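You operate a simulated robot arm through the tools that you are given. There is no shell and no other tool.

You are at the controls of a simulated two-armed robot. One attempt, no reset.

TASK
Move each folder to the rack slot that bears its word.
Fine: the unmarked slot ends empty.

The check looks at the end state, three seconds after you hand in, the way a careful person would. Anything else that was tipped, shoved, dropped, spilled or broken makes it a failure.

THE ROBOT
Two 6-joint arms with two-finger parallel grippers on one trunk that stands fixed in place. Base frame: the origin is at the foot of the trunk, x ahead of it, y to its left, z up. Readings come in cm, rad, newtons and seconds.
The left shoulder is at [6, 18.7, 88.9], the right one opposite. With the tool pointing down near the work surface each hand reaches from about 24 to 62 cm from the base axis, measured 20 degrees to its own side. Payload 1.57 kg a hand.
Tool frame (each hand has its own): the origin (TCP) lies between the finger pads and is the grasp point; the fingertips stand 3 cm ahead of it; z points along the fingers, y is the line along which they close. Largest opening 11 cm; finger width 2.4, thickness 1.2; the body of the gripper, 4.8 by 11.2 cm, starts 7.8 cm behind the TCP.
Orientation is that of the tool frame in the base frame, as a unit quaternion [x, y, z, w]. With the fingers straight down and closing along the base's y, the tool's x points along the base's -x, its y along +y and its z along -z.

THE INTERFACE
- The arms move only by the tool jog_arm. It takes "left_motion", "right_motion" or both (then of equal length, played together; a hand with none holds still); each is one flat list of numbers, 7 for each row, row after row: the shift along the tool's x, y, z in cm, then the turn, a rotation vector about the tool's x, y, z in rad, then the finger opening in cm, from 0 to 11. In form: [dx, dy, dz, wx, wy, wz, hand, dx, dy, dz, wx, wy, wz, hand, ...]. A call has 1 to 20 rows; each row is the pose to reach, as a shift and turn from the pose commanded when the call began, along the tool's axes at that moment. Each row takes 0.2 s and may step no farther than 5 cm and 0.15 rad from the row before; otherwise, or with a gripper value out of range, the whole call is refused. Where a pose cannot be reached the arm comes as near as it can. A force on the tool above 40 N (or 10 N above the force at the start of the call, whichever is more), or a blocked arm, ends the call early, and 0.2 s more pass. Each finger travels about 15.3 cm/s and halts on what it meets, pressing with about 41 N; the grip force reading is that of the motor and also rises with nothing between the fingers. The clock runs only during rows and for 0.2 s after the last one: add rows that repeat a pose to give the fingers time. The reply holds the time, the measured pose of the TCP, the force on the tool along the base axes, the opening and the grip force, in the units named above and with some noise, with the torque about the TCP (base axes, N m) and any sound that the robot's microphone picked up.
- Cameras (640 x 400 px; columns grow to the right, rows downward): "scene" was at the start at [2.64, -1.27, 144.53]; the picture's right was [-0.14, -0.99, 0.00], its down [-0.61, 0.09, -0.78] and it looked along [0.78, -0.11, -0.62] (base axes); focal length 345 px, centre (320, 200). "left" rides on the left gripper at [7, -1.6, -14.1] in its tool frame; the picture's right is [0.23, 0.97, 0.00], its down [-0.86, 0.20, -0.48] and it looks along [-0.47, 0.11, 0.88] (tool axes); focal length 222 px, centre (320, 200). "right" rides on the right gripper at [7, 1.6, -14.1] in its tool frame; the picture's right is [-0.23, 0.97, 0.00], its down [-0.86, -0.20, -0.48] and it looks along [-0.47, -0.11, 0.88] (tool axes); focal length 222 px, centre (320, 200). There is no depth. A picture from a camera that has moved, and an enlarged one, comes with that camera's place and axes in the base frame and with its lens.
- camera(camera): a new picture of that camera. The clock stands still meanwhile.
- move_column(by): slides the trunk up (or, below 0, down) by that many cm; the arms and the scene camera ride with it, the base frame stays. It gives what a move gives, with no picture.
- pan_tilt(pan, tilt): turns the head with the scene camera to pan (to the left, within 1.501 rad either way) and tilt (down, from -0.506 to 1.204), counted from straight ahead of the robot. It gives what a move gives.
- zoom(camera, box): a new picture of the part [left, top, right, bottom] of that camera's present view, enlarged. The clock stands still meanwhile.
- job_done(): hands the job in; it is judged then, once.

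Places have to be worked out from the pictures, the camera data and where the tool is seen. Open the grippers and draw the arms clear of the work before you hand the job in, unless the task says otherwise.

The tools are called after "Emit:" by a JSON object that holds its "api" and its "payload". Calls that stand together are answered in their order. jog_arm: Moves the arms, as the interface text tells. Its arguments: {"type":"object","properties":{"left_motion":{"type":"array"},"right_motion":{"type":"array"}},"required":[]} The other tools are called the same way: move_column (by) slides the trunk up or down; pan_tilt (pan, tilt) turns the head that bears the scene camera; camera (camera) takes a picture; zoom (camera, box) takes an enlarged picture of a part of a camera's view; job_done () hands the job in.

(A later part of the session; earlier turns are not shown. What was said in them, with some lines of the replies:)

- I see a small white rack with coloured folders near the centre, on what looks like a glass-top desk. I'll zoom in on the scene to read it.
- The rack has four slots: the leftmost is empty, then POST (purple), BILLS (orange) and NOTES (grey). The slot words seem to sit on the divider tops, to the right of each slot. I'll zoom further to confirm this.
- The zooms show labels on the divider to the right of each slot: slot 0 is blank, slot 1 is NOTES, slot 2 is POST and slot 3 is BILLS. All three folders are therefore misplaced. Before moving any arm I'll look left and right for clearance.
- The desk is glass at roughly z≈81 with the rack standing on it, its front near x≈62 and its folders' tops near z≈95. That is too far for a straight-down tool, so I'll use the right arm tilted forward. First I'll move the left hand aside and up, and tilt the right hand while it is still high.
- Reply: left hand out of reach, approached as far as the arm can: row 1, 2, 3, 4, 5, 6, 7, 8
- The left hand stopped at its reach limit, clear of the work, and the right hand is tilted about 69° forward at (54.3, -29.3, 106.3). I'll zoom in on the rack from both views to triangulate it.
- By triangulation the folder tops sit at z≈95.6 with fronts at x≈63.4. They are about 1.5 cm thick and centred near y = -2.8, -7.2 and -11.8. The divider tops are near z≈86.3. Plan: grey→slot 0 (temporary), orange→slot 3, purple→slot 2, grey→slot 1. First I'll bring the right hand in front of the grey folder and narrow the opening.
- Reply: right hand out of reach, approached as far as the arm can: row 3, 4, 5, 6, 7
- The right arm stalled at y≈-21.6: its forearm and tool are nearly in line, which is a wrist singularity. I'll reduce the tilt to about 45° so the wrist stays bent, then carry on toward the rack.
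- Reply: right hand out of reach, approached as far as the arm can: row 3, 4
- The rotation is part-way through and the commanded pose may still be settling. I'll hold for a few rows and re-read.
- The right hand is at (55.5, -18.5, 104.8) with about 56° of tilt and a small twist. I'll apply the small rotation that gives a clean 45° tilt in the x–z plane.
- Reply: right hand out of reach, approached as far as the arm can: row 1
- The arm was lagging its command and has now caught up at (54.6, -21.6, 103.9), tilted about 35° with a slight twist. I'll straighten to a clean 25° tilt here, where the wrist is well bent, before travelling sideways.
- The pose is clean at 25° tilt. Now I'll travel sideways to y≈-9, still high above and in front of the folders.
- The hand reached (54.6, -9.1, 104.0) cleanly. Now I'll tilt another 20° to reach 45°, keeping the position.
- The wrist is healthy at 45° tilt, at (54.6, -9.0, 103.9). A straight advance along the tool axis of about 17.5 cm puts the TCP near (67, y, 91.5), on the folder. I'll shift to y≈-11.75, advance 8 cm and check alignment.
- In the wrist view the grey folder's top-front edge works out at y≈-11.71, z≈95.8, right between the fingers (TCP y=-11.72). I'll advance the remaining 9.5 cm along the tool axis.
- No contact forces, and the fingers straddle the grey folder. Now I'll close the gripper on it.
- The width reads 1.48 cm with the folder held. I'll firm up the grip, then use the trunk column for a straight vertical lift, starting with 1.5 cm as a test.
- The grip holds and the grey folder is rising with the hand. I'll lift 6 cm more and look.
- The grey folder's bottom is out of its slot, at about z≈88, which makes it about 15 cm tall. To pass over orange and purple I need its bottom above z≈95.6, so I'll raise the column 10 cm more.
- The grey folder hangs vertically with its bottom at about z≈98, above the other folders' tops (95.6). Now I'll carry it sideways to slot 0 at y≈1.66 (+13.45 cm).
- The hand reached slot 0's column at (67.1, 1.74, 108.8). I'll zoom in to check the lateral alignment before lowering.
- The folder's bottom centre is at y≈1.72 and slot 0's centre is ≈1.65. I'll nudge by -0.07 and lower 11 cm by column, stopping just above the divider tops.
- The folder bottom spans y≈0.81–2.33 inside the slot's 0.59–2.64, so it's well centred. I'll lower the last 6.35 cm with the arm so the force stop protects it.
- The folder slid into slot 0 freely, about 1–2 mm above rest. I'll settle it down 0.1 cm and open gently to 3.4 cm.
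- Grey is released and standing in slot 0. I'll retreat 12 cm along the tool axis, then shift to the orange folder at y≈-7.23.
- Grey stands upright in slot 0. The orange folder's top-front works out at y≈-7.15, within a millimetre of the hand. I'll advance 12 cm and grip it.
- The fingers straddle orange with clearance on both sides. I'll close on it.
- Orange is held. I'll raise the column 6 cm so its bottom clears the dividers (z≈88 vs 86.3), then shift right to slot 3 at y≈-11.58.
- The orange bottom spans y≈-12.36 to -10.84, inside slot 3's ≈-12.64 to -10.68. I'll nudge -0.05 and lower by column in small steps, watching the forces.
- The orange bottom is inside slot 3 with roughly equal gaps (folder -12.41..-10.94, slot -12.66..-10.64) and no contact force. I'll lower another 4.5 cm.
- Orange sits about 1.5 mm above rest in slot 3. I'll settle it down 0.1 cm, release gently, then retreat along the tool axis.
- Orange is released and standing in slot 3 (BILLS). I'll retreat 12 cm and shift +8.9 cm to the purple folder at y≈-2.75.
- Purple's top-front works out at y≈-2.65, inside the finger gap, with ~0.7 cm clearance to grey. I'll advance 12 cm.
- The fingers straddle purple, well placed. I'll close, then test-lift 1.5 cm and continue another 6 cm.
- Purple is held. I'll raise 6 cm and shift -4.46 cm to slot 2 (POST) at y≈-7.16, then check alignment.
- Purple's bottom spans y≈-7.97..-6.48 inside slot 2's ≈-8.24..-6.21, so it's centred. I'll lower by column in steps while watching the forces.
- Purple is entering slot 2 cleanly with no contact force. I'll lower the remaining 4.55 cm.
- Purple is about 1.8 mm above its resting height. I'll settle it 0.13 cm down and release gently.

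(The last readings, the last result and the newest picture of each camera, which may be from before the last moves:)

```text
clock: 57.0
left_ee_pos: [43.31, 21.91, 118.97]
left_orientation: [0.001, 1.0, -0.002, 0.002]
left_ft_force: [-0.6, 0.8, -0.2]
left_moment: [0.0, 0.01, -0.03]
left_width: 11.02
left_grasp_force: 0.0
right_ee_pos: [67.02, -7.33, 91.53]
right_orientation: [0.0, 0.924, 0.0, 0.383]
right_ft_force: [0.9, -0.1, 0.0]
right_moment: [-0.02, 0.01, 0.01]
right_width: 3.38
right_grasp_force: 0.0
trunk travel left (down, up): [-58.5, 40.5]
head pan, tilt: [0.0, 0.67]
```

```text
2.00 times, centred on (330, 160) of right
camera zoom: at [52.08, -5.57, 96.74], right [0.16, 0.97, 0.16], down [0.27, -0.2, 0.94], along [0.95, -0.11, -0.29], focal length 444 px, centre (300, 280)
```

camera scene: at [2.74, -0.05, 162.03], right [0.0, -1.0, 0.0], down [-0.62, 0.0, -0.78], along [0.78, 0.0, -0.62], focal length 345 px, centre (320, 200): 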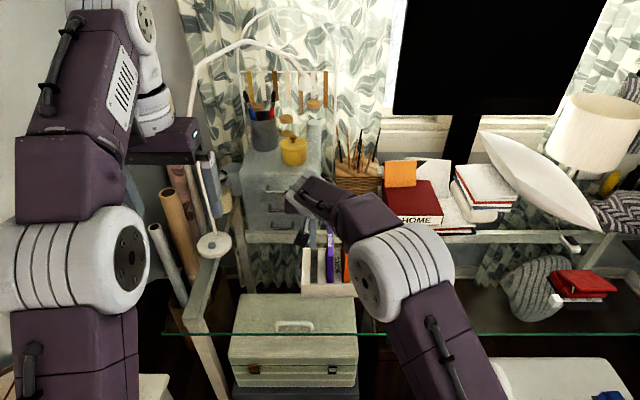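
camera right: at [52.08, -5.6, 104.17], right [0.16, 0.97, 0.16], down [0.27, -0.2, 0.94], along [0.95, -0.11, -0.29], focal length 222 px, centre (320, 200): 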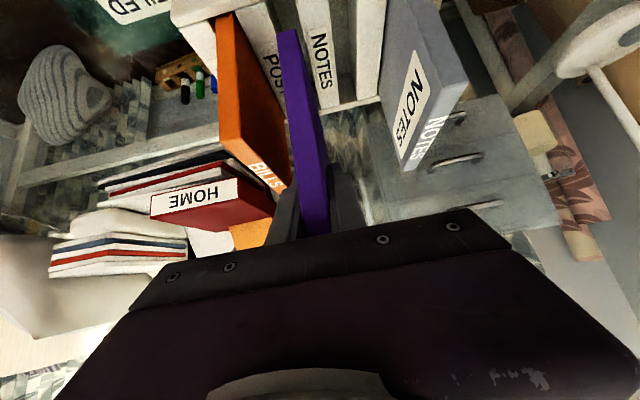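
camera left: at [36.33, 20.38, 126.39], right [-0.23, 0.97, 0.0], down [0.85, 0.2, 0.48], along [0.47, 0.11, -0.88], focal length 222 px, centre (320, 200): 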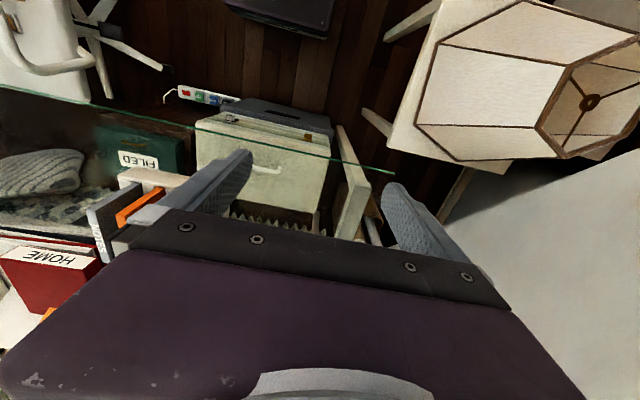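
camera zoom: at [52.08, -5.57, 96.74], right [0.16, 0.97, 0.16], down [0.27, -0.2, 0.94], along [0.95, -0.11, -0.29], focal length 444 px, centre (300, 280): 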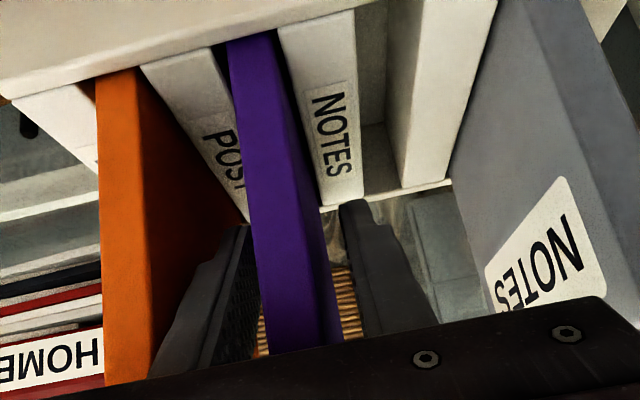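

Purple is released in slot 2 (POST). I'll retreat 12 cm and shift to the grey folder in slot 0 at y≈1.62 (+8.79 cm).

Emit:
{"api": "jog_arm", "payload": {"right_motion": [0, 0, -1, 0, 0, 0, 3.4, 0, 0, -3, 0, 0, 0, 3.4, 0, 0, -5, 0, 0, 0, 3.4, 0, 0, -7, 0, 0, 0, 3.4, 0, 0, -9, 0, 0, 0, 3.4, 0, 0, -12, 0, 0, 0, 3.4, 0, 0, -12, 0, 0, 0, 3.4, 0, 2, -12, 0, 0, 0, 3.4, 0, 4.5, -12, 0, 0, 0, 3.4, 0, 7, -12, 0, 0, 0, 3.4, 0, 8.79, -12, 0, 0, 0, 3.4, 0, 8.79, -12, 0, 0, 0, 3.4]}}

Emit:
{"api": "zoom", "payload": {"camera": "right", "box": [220, 60, 440, 220]}}

Emit:
{"api": "camera", "payload": {"camera": "scene"}}

```text
clock: 59.6
left_ee_pos: [43.28, 21.92, 119.13]
left_orientation: [0.001, 1.0, 0.0, 0.002]
left_ft_force: [0.1, 0.4, 0.0]
left_moment: [0.03, 0.0, 0.0]
left_width: 10.99
left_grasp_force: 0.1
right_ee_pos: [58.65, 1.62, 100.09]
right_orientation: [0.0, 0.924, 0.0, 0.382]
right_ft_force: [0.9, 0.5, -0.5]
right_moment: [-0.01, 0.0, -0.01]
right_width: 3.4
right_grasp_force: 0.0
trunk travel left (down, up): [-58.5, 40.5]
head pan, tilt: [0.0, 0.67]
```

```text
2.50 times, centred on (330, 140) of right
camera zoom: at [43.67, 3.25, 105.28], right [0.16, 0.97, 0.16], down [0.27, -0.2, 0.94], along [0.95, -0.11, -0.29], focal length 555 px, centre (295, 350)
```

zoom: 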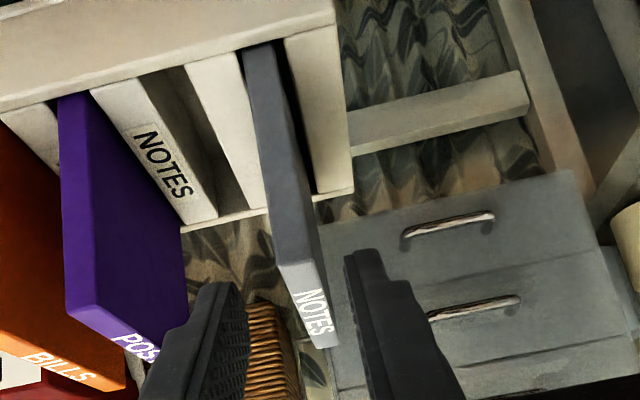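

```text
taken
camera scene: at [2.72, -0.08, 151.33], right [0.0, -1.0, 0.0], down [-0.62, 0.0, -0.78], along [0.78, 0.0, -0.62], focal length 345 px, centre (320, 200)
```

scene: 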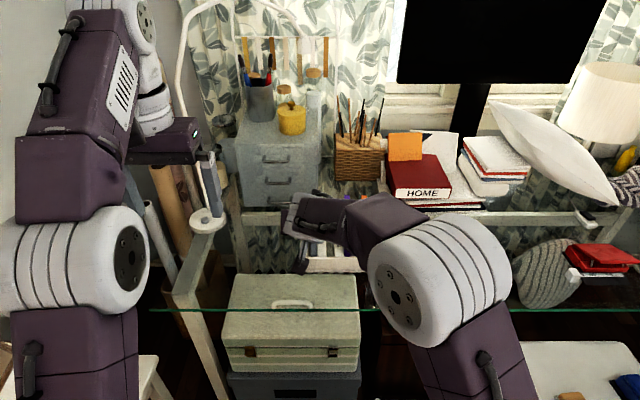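

Grey's top-front works out near y≈1.7, within the finger gap. I'll advance 12 cm with a +0.06 nudge.

Emit:
{"api": "jog_arm", "payload": {"right_motion": [0, 0.06, 2, 0, 0, 0, 3.4, 0, 0.06, 4, 0, 0, 0, 3.4, 0, 0.06, 6, 0, 0, 0, 3.4, 0, 0.06, 8, 0, 0, 0, 3.4, 0, 0.06, 10, 0, 0, 0, 3.4, 0, 0.06, 12, 0, 0, 0, 3.4, 0, 0.06, 12, 0, 0, 0, 3.4]}}

Emit:
{"api": "zoom", "payload": {"camera": "right", "box": [220, 60, 440, 260]}}

```text
clock: 61.2
left_ee_pos: [43.39, 21.93, 119.09]
left_orientation: [0.001, 1.0, -0.001, 0.002]
left_ft_force: [-0.9, -0.1, -0.1]
left_moment: [0.0, -0.01, 0.0]
left_width: 11.02
left_grasp_force: 0.2
right_ee_pos: [66.8, 1.85, 91.54]
right_orientation: [0.0, 0.924, 0.0, 0.383]
right_ft_force: [0.1, -0.3, -0.1]
right_moment: [0.01, -0.01, -0.01]
right_width: 3.4
right_grasp_force: 0.1
trunk travel left (down, up): [-58.5, 40.5]
head pan, tilt: [0.0, 0.67]
```

```text
2.00 times, centred on (330, 160) of right
camera zoom: at [52.02, 3.37, 96.7], right [0.16, 0.97, 0.16], down [0.27, -0.2, 0.94], along [0.95, -0.11, -0.29], focal length 444 px, centre (300, 280)
```

zoom: 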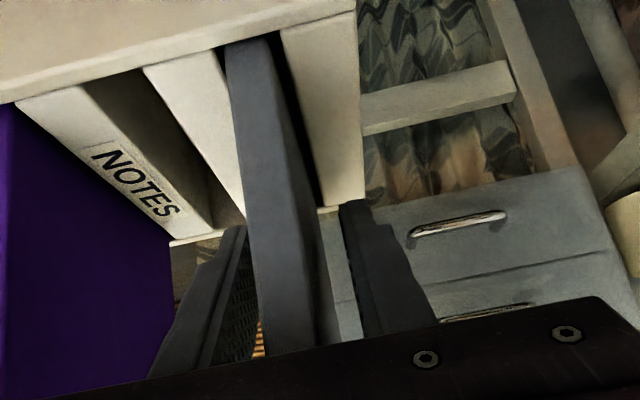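

Grey is between the fingers with gaps on both sides. I'll close, then test-lift 1.5 cm.

Emit:
{"api": "jog_arm", "payload": {"right_motion": [0, 0, 0, 0, 0, 0, 2.4, 0, 0, 0, 0, 0, 0, 1.7, 0, 0, 0, 0, 0, 0, 0.8, 0, 0, 0, 0, 0, 0, 0, 0, 0, 0, 0, 0, 0, 0, 0, 0, 0, 0, 0, 0, 0]}}

Emit:
{"api": "zoom", "payload": {"camera": "right", "box": [220, 60, 440, 260]}}

Emit:
{"api": "move_column", "payload": {"by": 1.5}}

Emit:
{"api": "zoom", "payload": {"camera": "right", "box": [220, 60, 440, 260]}}

```text
clock: 62.6
left_ee_pos: [43.3, 21.98, 119.07]
left_orientation: [0.001, 1.0, -0.001, 0.002]
left_ft_force: [0.4, 0.2, 0.3]
left_moment: [0.01, -0.01, 0.03]
left_width: 10.98
left_grasp_force: 0.0
right_ee_pos: [66.93, 1.76, 91.52]
right_orientation: [-0.001, 0.924, 0.0, 0.383]
right_ft_force: [-0.3, 1.0, 0.6]
right_moment: [0.03, 0.02, 0.0]
right_width: 1.46
right_grasp_force: 30.9
trunk travel left (down, up): [-58.5, 40.5]
head pan, tilt: [0.0, 0.67]
```

```text
2.00 times, centred on (330, 160) of right
camera zoom: at [52.04, 3.38, 96.69], right [0.16, 0.97, 0.16], down [0.27, -0.2, 0.94], along [0.95, -0.11, -0.29], focal length 444 px, centre (300, 280)
```

zoom: 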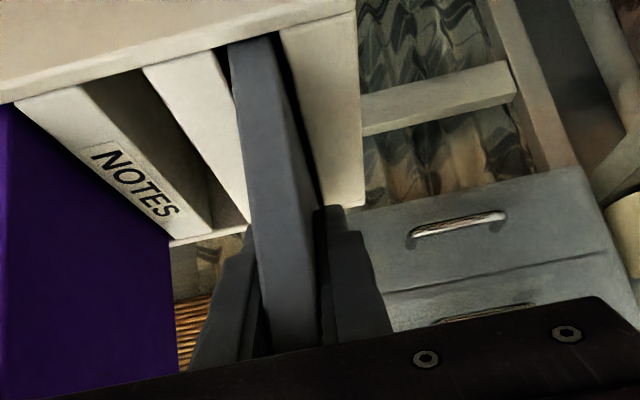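

```text
clock: 63.2
left_ee_pos: [43.27, 21.9, 120.54]
left_orientation: [0.001, 1.0, -0.001, 0.003]
left_ft_force: [-0.6, 0.6, -0.2]
left_moment: [-0.01, -0.01, 0.0]
left_width: 11.01
left_grasp_force: 0.1
right_ee_pos: [66.96, 1.76, 92.97]
right_orientation: [-0.001, 0.924, 0.0, 0.383]
right_ft_force: [-0.9, -0.6, -0.8]
right_moment: [-0.02, 0.04, 0.0]
right_width: 1.47
right_grasp_force: 30.5
trunk travel left (down, up): [-60.0, 39.0]
head pan, tilt: [0.0, 0.67]
```

```text
2.00 times, centred on (330, 160) of right
camera zoom: at [52.06, 3.38, 98.18], right [0.16, 0.97, 0.16], down [0.27, -0.2, 0.94], along [0.95, -0.11, -0.29], focal length 444 px, centre (300, 280)
```

zoom: 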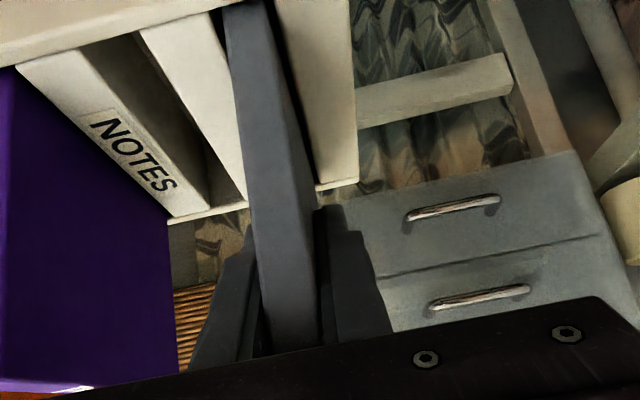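

Grey is held. I'll raise 6 cm and shift -4.46 cm to slot 1 (NOTES) at y≈-2.68, then check alignment.

Emit:
{"api": "move_column", "payload": {"by": 6}}

Emit:
{"api": "jog_arm", "payload": {"right_motion": [0, -0.5, 0, 0, 0, 0, 0, 0, -1.5, 0, 0, 0, 0, 0, 0, -2.6, 0, 0, 0, 0, 0, 0, -3.6, 0, 0, 0, 0, 0, 0, -4.2, 0, 0, 0, 0, 0, 0, -4.46, 0, 0, 0, 0, 0, 0, -4.46, 0, 0, 0, 0, 0]}}

Emit:
{"api": "camera", "payload": {"camera": "right"}}

Emit:
{"api": "zoom", "payload": {"camera": "right", "box": [200, 0, 400, 130]}}

Emit:
{"api": "zoom", "payload": {"camera": "scene", "box": [280, 190, 424, 290]}}

```text
clock: 64.2
left_ee_pos: [43.39, 21.97, 126.48]
left_orientation: [0.001, 1.0, -0.001, 0.003]
left_ft_force: [0.1, -0.6, -0.8]
left_moment: [-0.01, -0.01, 0.02]
left_width: 10.98
left_grasp_force: 0.1
right_ee_pos: [67.03, 1.79, 98.98]
right_orientation: [0.001, 0.924, -0.001, 0.383]
right_ft_force: [0.3, 0.8, -0.9]
right_moment: [-0.03, 0.06, 0.03]
right_width: 1.45
right_grasp_force: 30.8
trunk travel left (down, up): [-66.0, 33.0]
head pan, tilt: [0.0, 0.67]
```

```text
clock: 65.8
left_ee_pos: [43.32, 21.94, 126.5]
left_orientation: [0.0, 1.0, -0.001, 0.002]
left_ft_force: [-0.2, 1.0, -0.2]
left_moment: [0.0, -0.01, 0.0]
left_width: 10.98
left_grasp_force: 0.0
right_ee_pos: [66.91, -2.67, 99.02]
right_orientation: [0.0, 0.924, 0.0, 0.382]
right_ft_force: [0.0, 0.2, -1.3]
right_moment: [0.0, 0.03, 0.01]
right_width: 1.47
right_grasp_force: 30.9
trunk travel left (down, up): [-66.0, 33.0]
head pan, tilt: [0.0, 0.67]
```

```text
taken
camera right: at [51.99, -1.11, 104.22], right [0.16, 0.97, 0.16], down [0.27, -0.2, 0.94], along [0.95, -0.11, -0.29], focal length 222 px, centre (320, 200)
```

right: 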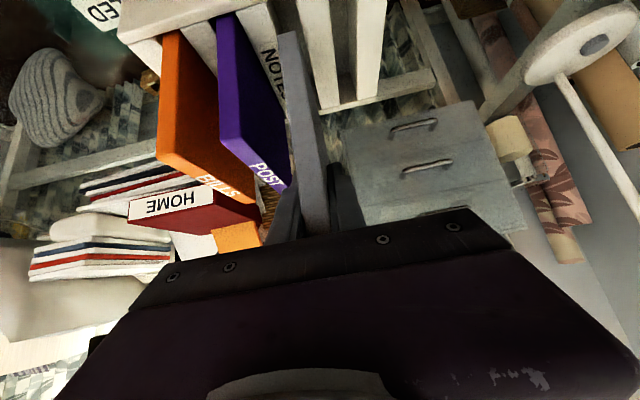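

```text
3.08 times, centred on (300, 65) of right
camera zoom: at [51.99, -1.11, 104.22], right [0.16, 0.97, 0.16], down [0.27, -0.2, 0.94], along [0.95, -0.11, -0.29], focal length 684 px, centre (382, 615)
```

zoom: 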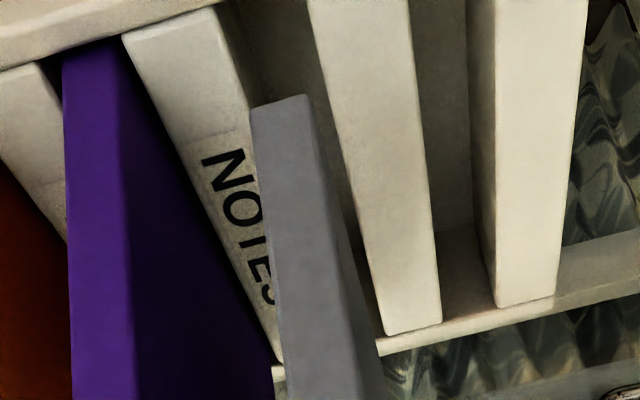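

```text
4.00 times, centred on (352, 240) of scene
camera zoom: at [2.75, -0.04, 158.83], right [0.0, -1.0, 0.0], down [-0.62, 0.0, -0.78], along [0.78, 0.0, -0.62], focal length 1380 px, centre (192, 40)
```

zoom: 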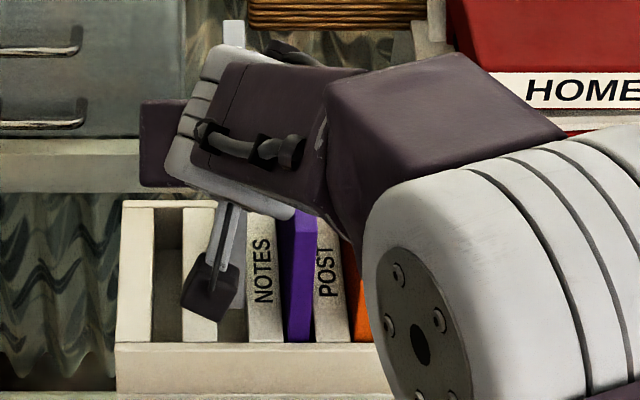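

Grey's bottom spans ≈-3.47..-2.06 inside slot 1's ≈-3.74..-1.70. I'll nudge +0.04 and lower in steps.

Emit:
{"api": "jog_arm", "payload": {"right_motion": [0, 0.04, 0, 0, 0, 0, 0, 0, 0.04, 0, 0, 0, 0, 0]}}

Emit:
{"api": "move_column", "payload": {"by": -1.8}}

Emit:
{"api": "move_column", "payload": {"by": -1}}

Emit:
{"api": "zoom", "payload": {"camera": "right", "box": [200, 0, 400, 130]}}

```text
clock: 66.5
left_ee_pos: [43.38, 21.95, 126.57]
left_orientation: [0.001, 1.0, 0.0, 0.003]
left_ft_force: [-0.5, 0.2, 0.9]
left_moment: [-0.02, 0.01, 0.0]
left_width: 11.04
left_grasp_force: 0.1
right_ee_pos: [66.93, -2.66, 98.99]
right_orientation: [0.0, 0.924, 0.001, 0.383]
right_ft_force: [1.0, 0.2, -1.0]
right_moment: [0.02, 0.03, -0.01]
right_width: 1.47
right_grasp_force: 31.1
trunk travel left (down, up): [-66.0, 33.0]
head pan, tilt: [0.0, 0.67]
```

```text
clock: 67.1
left_ee_pos: [43.27, 21.92, 124.67]
left_orientation: [0.0, 1.0, -0.001, 0.002]
left_ft_force: [0.6, 0.3, -0.4]
left_moment: [0.0, 0.0, 0.0]
left_width: 11.01
left_grasp_force: 0.1
right_ee_pos: [67.03, -2.76, 97.14]
right_orientation: [0.001, 0.924, 0.0, 0.383]
right_ft_force: [0.3, -0.2, -1.0]
right_moment: [-0.03, 0.06, -0.02]
right_width: 1.48
right_grasp_force: 30.3
trunk travel left (down, up): [-64.2, 34.8]
head pan, tilt: [0.0, 0.67]
```

```text
clock: 67.7
left_ee_pos: [43.34, 22.02, 123.75]
left_orientation: [0.001, 1.0, 0.0, 0.002]
left_ft_force: [-0.4, -0.5, -0.7]
left_moment: [-0.01, -0.01, -0.02]
left_width: 11.01
left_grasp_force: 0.1
right_ee_pos: [67.01, -2.68, 96.18]
right_orientation: [0.0, 0.924, 0.0, 0.383]
right_ft_force: [-0.4, -0.9, -1.9]
right_moment: [0.01, 0.03, 0.04]
right_width: 1.47
right_grasp_force: 30.7
trunk travel left (down, up): [-63.2, 35.8]
head pan, tilt: [0.0, 0.67]
```

```text
3.08 times, centred on (300, 65) of right
camera zoom: at [52.01, -1.06, 101.41], right [0.16, 0.97, 0.16], down [0.27, -0.2, 0.94], along [0.95, -0.11, -0.29], focal length 684 px, centre (382, 615)
```

zoom: 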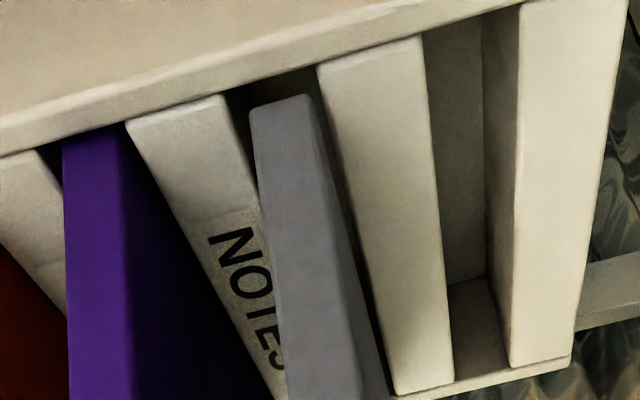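

Grey is entering slot 1 cleanly with gaps on both sides. I'll lower the remaining 4.6 cm.

Emit:
{"api": "move_column", "payload": {"by": -2.5}}

Emit:
{"api": "move_column", "payload": {"by": -2.05}}

Emit:
{"api": "zoom", "payload": {"camera": "right", "box": [220, 60, 440, 260]}}

```text
clock: 68.4
left_ee_pos: [43.36, 21.99, 121.25]
left_orientation: [0.0, 1.0, -0.001, 0.003]
left_ft_force: [-0.5, -0.6, 0.8]
left_moment: [-0.01, -0.01, 0.02]
left_width: 10.99
left_grasp_force: 0.0
right_ee_pos: [66.89, -2.66, 93.75]
right_orientation: [0.0, 0.924, 0.0, 0.382]
right_ft_force: [-0.5, 0.1, -0.8]
right_moment: [-0.02, 0.03, 0.02]
right_width: 1.49
right_grasp_force: 30.1
trunk travel left (down, up): [-60.7, 38.3]
head pan, tilt: [0.0, 0.67]
```

```text
clock: 69.1
left_ee_pos: [43.36, 21.79, 119.18]
left_orientation: [0.002, 1.0, -0.001, 0.002]
left_ft_force: [0.2, -0.6, 0.5]
left_moment: [0.01, 0.01, 0.01]
left_width: 10.98
left_grasp_force: 0.1
right_ee_pos: [66.92, -2.71, 91.66]
right_orientation: [0.0, 0.924, 0.0, 0.383]
right_ft_force: [-0.5, -0.1, -0.9]
right_moment: [0.01, 0.05, 0.0]
right_width: 1.47
right_grasp_force: 30.7
trunk travel left (down, up): [-58.7, 40.3]
head pan, tilt: [0.0, 0.67]
```

```text
2.00 times, centred on (330, 160) of right
camera zoom: at [51.99, -1.06, 96.87], right [0.16, 0.97, 0.16], down [0.27, -0.2, 0.94], along [0.95, -0.11, -0.29], focal length 444 px, centre (300, 280)
```

zoom: 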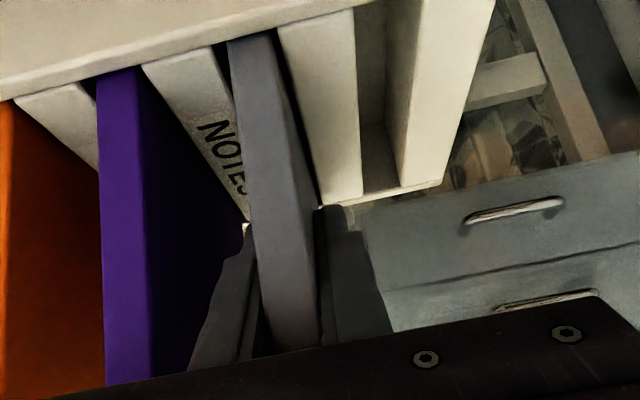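

Grey is about 1.8 mm above rest in slot 1. I'll settle 0.13 cm, release gently, then retreat along the tool axis.

Emit:
{"api": "jog_arm", "payload": {"right_motion": [0.09, 0, 0.09, 0, 0, 0, 0, 0.09, 0, 0.09, 0, 0, 0, 0, 0.09, 0, 0.09, 0, 0, 0, 1.8, 0.09, 0, 0.09, 0, 0, 0, 2.4, 0.09, 0, 0.09, 0, 0, 0, 3, 0.09, 0, 0.09, 0, 0, 0, 3.4, 0.09, 0, 0.09, 0, 0, 0, 3.4]}}

Emit:
{"api": "zoom", "payload": {"camera": "right", "box": [220, 60, 440, 260]}}

Emit:
{"api": "jog_arm", "payload": {"right_motion": [0, 0, -1, 0, 0, 0, 3.4, 0, 0, -3, 0, 0, 0, 3.4, 0, 0, -5, 0, 0, 0, 3.4, 0, 0, -7, 0, 0, 0, 3.4, 0, 0, -9, 0, 0, 0, 3.4, 0, 0, -12, 0, 0, 0, 3.4, 0, 0, -15, 0, 0, 0, 3.4, 0, 0, -17, 0, 0, 0, 3.4, 0, 0, -17, 0, 0, 0, 3.4]}}

Emit:
{"api": "camera", "payload": {"camera": "right"}}

Emit:
{"api": "camera", "payload": {"camera": "scene"}}

```text
clock: 70.7
left_ee_pos: [43.35, 21.89, 119.36]
left_orientation: [0.001, 1.0, -0.002, 0.002]
left_ft_force: [0.5, 0.4, 0.8]
left_moment: [0.03, 0.01, 0.0]
left_width: 11.01
left_grasp_force: 0.1
right_ee_pos: [66.92, -2.8, 91.48]
right_orientation: [-0.001, 0.924, 0.001, 0.383]
right_ft_force: [-0.5, -0.5, 0.2]
right_moment: [0.0, 0.02, 0.01]
right_width: 3.39
right_grasp_force: 0.1
trunk travel left (down, up): [-58.7, 40.3]
head pan, tilt: [0.0, 0.67]
```

```text
2.00 times, centred on (330, 160) of right
camera zoom: at [52.0, -1.07, 96.77], right [0.16, 0.97, 0.16], down [0.27, -0.2, 0.94], along [0.95, -0.11, -0.29], focal length 444 px, centre (300, 280)
```

zoom: 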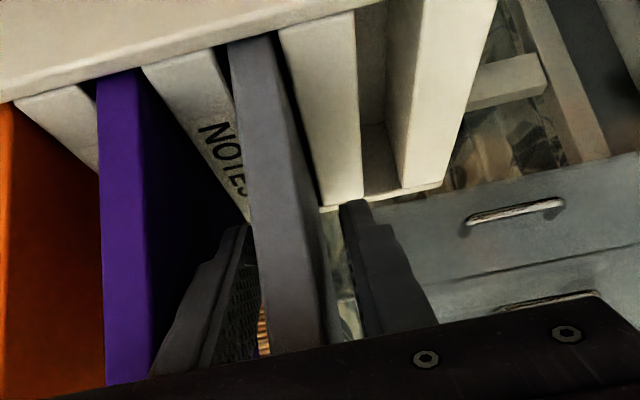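

```text
clock: 72.7
left_ee_pos: [43.37, 21.98, 119.26]
left_orientation: [0.001, 1.0, -0.001, 0.002]
left_ft_force: [-0.3, 0.1, 0.2]
left_moment: [-0.03, 0.01, -0.02]
left_width: 11.0
left_grasp_force: 0.0
right_ee_pos: [55.03, -2.71, 103.54]
right_orientation: [0.0, 0.924, 0.0, 0.382]
right_ft_force: [-0.1, 1.3, -1.0]
right_moment: [0.01, 0.0, -0.01]
right_width: 3.4
right_grasp_force: 0.0
trunk travel left (down, up): [-58.7, 40.3]
head pan, tilt: [0.0, 0.67]
```

```text
taken
camera right: at [40.02, -1.07, 108.83], right [0.16, 0.97, 0.16], down [0.27, -0.2, 0.94], along [0.95, -0.11, -0.29], focal length 222 px, centre (320, 200)
```

right: 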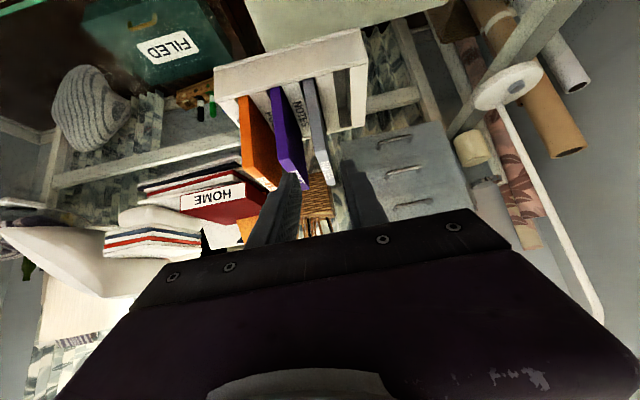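

```text
taken
camera scene: at [2.76, -0.03, 151.48], right [0.0, -1.0, 0.0], down [-0.62, 0.0, -0.78], along [0.78, 0.0, -0.62], focal length 345 px, centre (320, 200)
```

scene: 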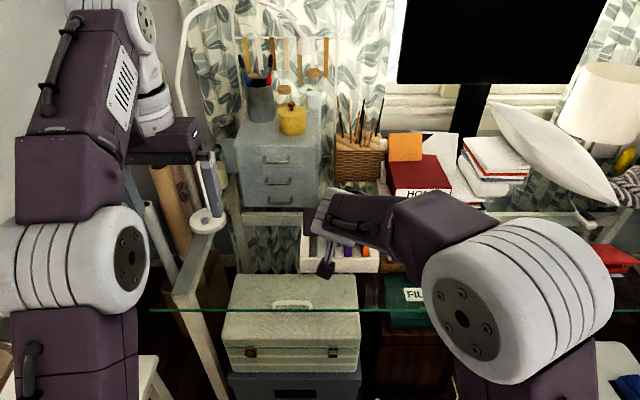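

All three folders are placed and the hand has retreated. Now I'll return the right arm: reduce tilt to 25°, then slide right, clear of the rack.

Emit:
{"api": "jog_arm", "payload": {"right_motion": [0, 0, 0, 0, 0.1, 0, 3.4, 0, 0, 0, 0, 0.2, 0, 3.4, 0, 0, 0, 0, 0.3, 0, 3.4, 0, 0, 0, 0, 0.349, 0, 3.4, 0, -3, 0, 0, 0.349, 0, 3.4, 0, -6, 0, 0, 0.349, 0, 3.4, 0, -9, 0, 0, 0.349, 0, 3.4, 0, -12, 0, 0, 0.349, 0, 3.4, 0, -15, 0, 0, 0.349, 0, 3.4, 0, -18, 0, 0, 0.349, 0, 3.4, 0, -21, 0, 0, 0.349, 0, 3.4, 0, -24, 0, 0, 0.349, 0, 3.4, 0, -24, 0, 0, 0.349, 0, 3.4]}}

Emit:
{"api": "camera", "payload": {"camera": "scene"}}

Emit:
{"api": "zoom", "payload": {"camera": "scene", "box": [280, 180, 408, 280]}}

Emit:
{"api": "camera", "payload": {"camera": "right"}}

```text
clock: 75.5
left_ee_pos: [43.34, 21.91, 119.12]
left_orientation: [0.0, 1.0, 0.0, 0.002]
left_ft_force: [-0.3, 0.6, 0.8]
left_moment: [0.0, -0.02, 0.0]
left_width: 11.01
left_grasp_force: 0.0
right_ee_pos: [54.78, -26.64, 103.63]
right_orientation: [0.0, 0.976, 0.001, 0.216]
right_ft_force: [-0.6, 0.7, 0.3]
right_moment: [0.01, 0.02, 0.0]
right_width: 3.41
right_grasp_force: 0.1
trunk travel left (down, up): [-58.7, 40.3]
head pan, tilt: [0.0, 0.67]
```

```text
taken
camera scene: at [2.71, 0.03, 151.48], right [0.0, -1.0, 0.0], down [-0.62, 0.0, -0.78], along [0.78, 0.0, -0.62], focal length 345 px, centre (320, 200)
```

scene: 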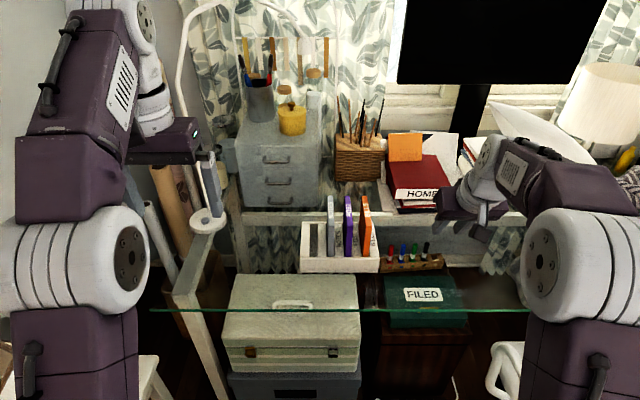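

```text
4.00 times, centred on (344, 230) of scene
camera zoom: at [2.71, 0.03, 151.48], right [0.0, -1.0, 0.0], down [-0.62, 0.0, -0.78], along [0.78, 0.0, -0.62], focal length 1380 px, centre (224, 80)
```

zoom: 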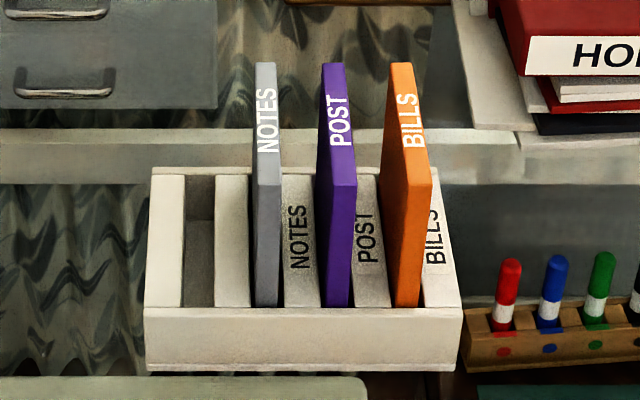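

```text
taken
camera right: at [42.51, -24.98, 113.6], right [0.21, 0.97, 0.1], down [0.57, -0.2, 0.8], along [0.79, -0.11, -0.6], focal length 222 px, centre (320, 200)
```

right: 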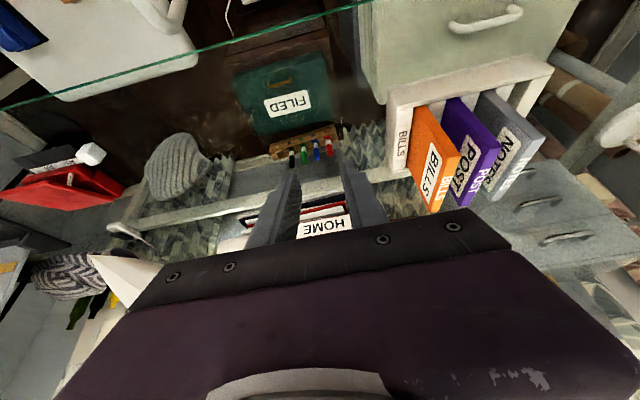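

The rack now shows NOTES, POST and BILLS folders each beside its matching label, with the unmarked slot empty and everything upright. I'll draw the right arm further back to a pose near its start and open its gripper.

Emit:
{"api": "jog_arm", "payload": {"right_motion": [1.3, -0.5, -1.27, 0, 0.087, 0, 4, 2.6, -1, -2.54, 0, 0.174, 0, 6, 3.9, -1.5, -3.81, 0, 0.261, 0, 8, 5.2, -2, -5.08, 0, 0.348, 0, 10, 6.52, -2.5, -6.36, 0, 0.436, 0, 11, 6.52, -2.5, -6.36, 0, 0.436, 0, 11, 6.52, -2.5, -6.36, 0, 0.436, 0, 11]}}

Emit:
{"api": "camera", "payload": {"camera": "scene"}}

Emit:
{"api": "zoom", "payload": {"camera": "scene", "box": [290, 185, 390, 265]}}

```text
clock: 77.1
left_ee_pos: [43.28, 21.83, 119.16]
left_orientation: [0.001, 1.0, -0.001, 0.003]
left_ft_force: [-0.4, 0.7, -0.6]
left_moment: [-0.02, 0.0, 0.0]
left_width: 11.01
left_grasp_force: 0.1
right_ee_pos: [46.28, -28.97, 106.45]
right_orientation: [-0.001, 1.0, 0.0, 0.0]
right_ft_force: [-0.2, -0.5, 0.6]
right_moment: [0.0, -0.01, 0.01]
right_width: 10.98
right_grasp_force: 0.0
trunk travel left (down, up): [-58.7, 40.3]
head pan, tilt: [0.0, 0.67]
```

```text
taken
camera scene: at [2.72, -0.04, 151.48], right [0.0, -1.0, 0.0], down [-0.62, 0.0, -0.78], along [0.78, 0.0, -0.62], focal length 345 px, centre (320, 200)
```

scene: 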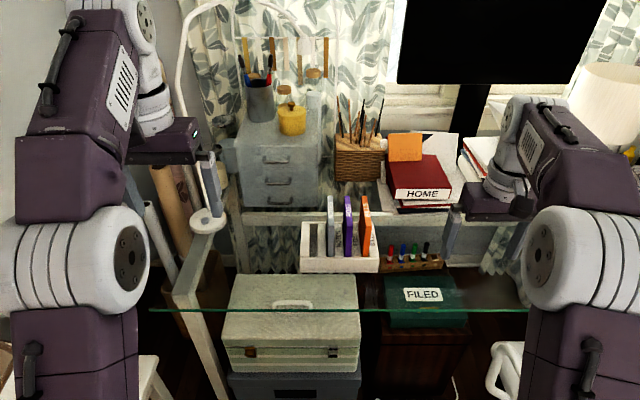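

```text
5.00 times, centred on (340, 225) of scene
camera zoom: at [2.72, -0.04, 151.48], right [0.0, -1.0, 0.0], down [-0.62, 0.0, -0.78], along [0.78, 0.0, -0.62], focal length 1725 px, centre (220, 75)
```

zoom: 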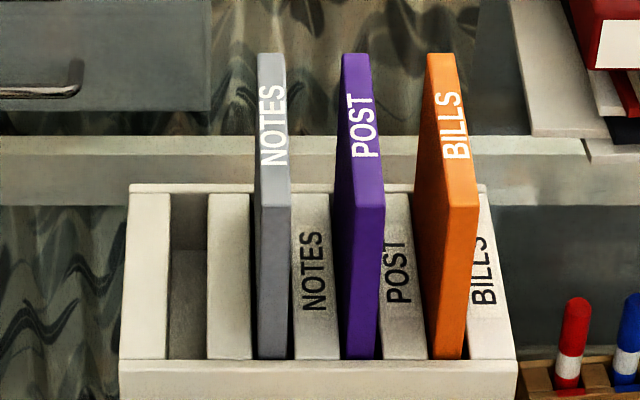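

Every folder stands in the slot bearing its word and the unmarked slot is empty. The surroundings look undisturbed, and both arms are clear with open grippers, so I'm handing in.

Emit:
{"api": "job_done", "payload": {}}

```text
The job is handed in.
```

I moved each folder to the slot bearing its word and handed the job in. The final pictures show NOTES, POST and BILLS each upright beside its matching label, with the unmarked leftmost slot empty.

The slot words are printed on the divider tops, so I took each word to belong to the slot on its left. That is the only reading that leaves exactly one slot unmarked.

I saw no contact forces during the moves, and nothing else on the desk looks disturbed. Both arms were clear of the rack with grippers open at hand-in.
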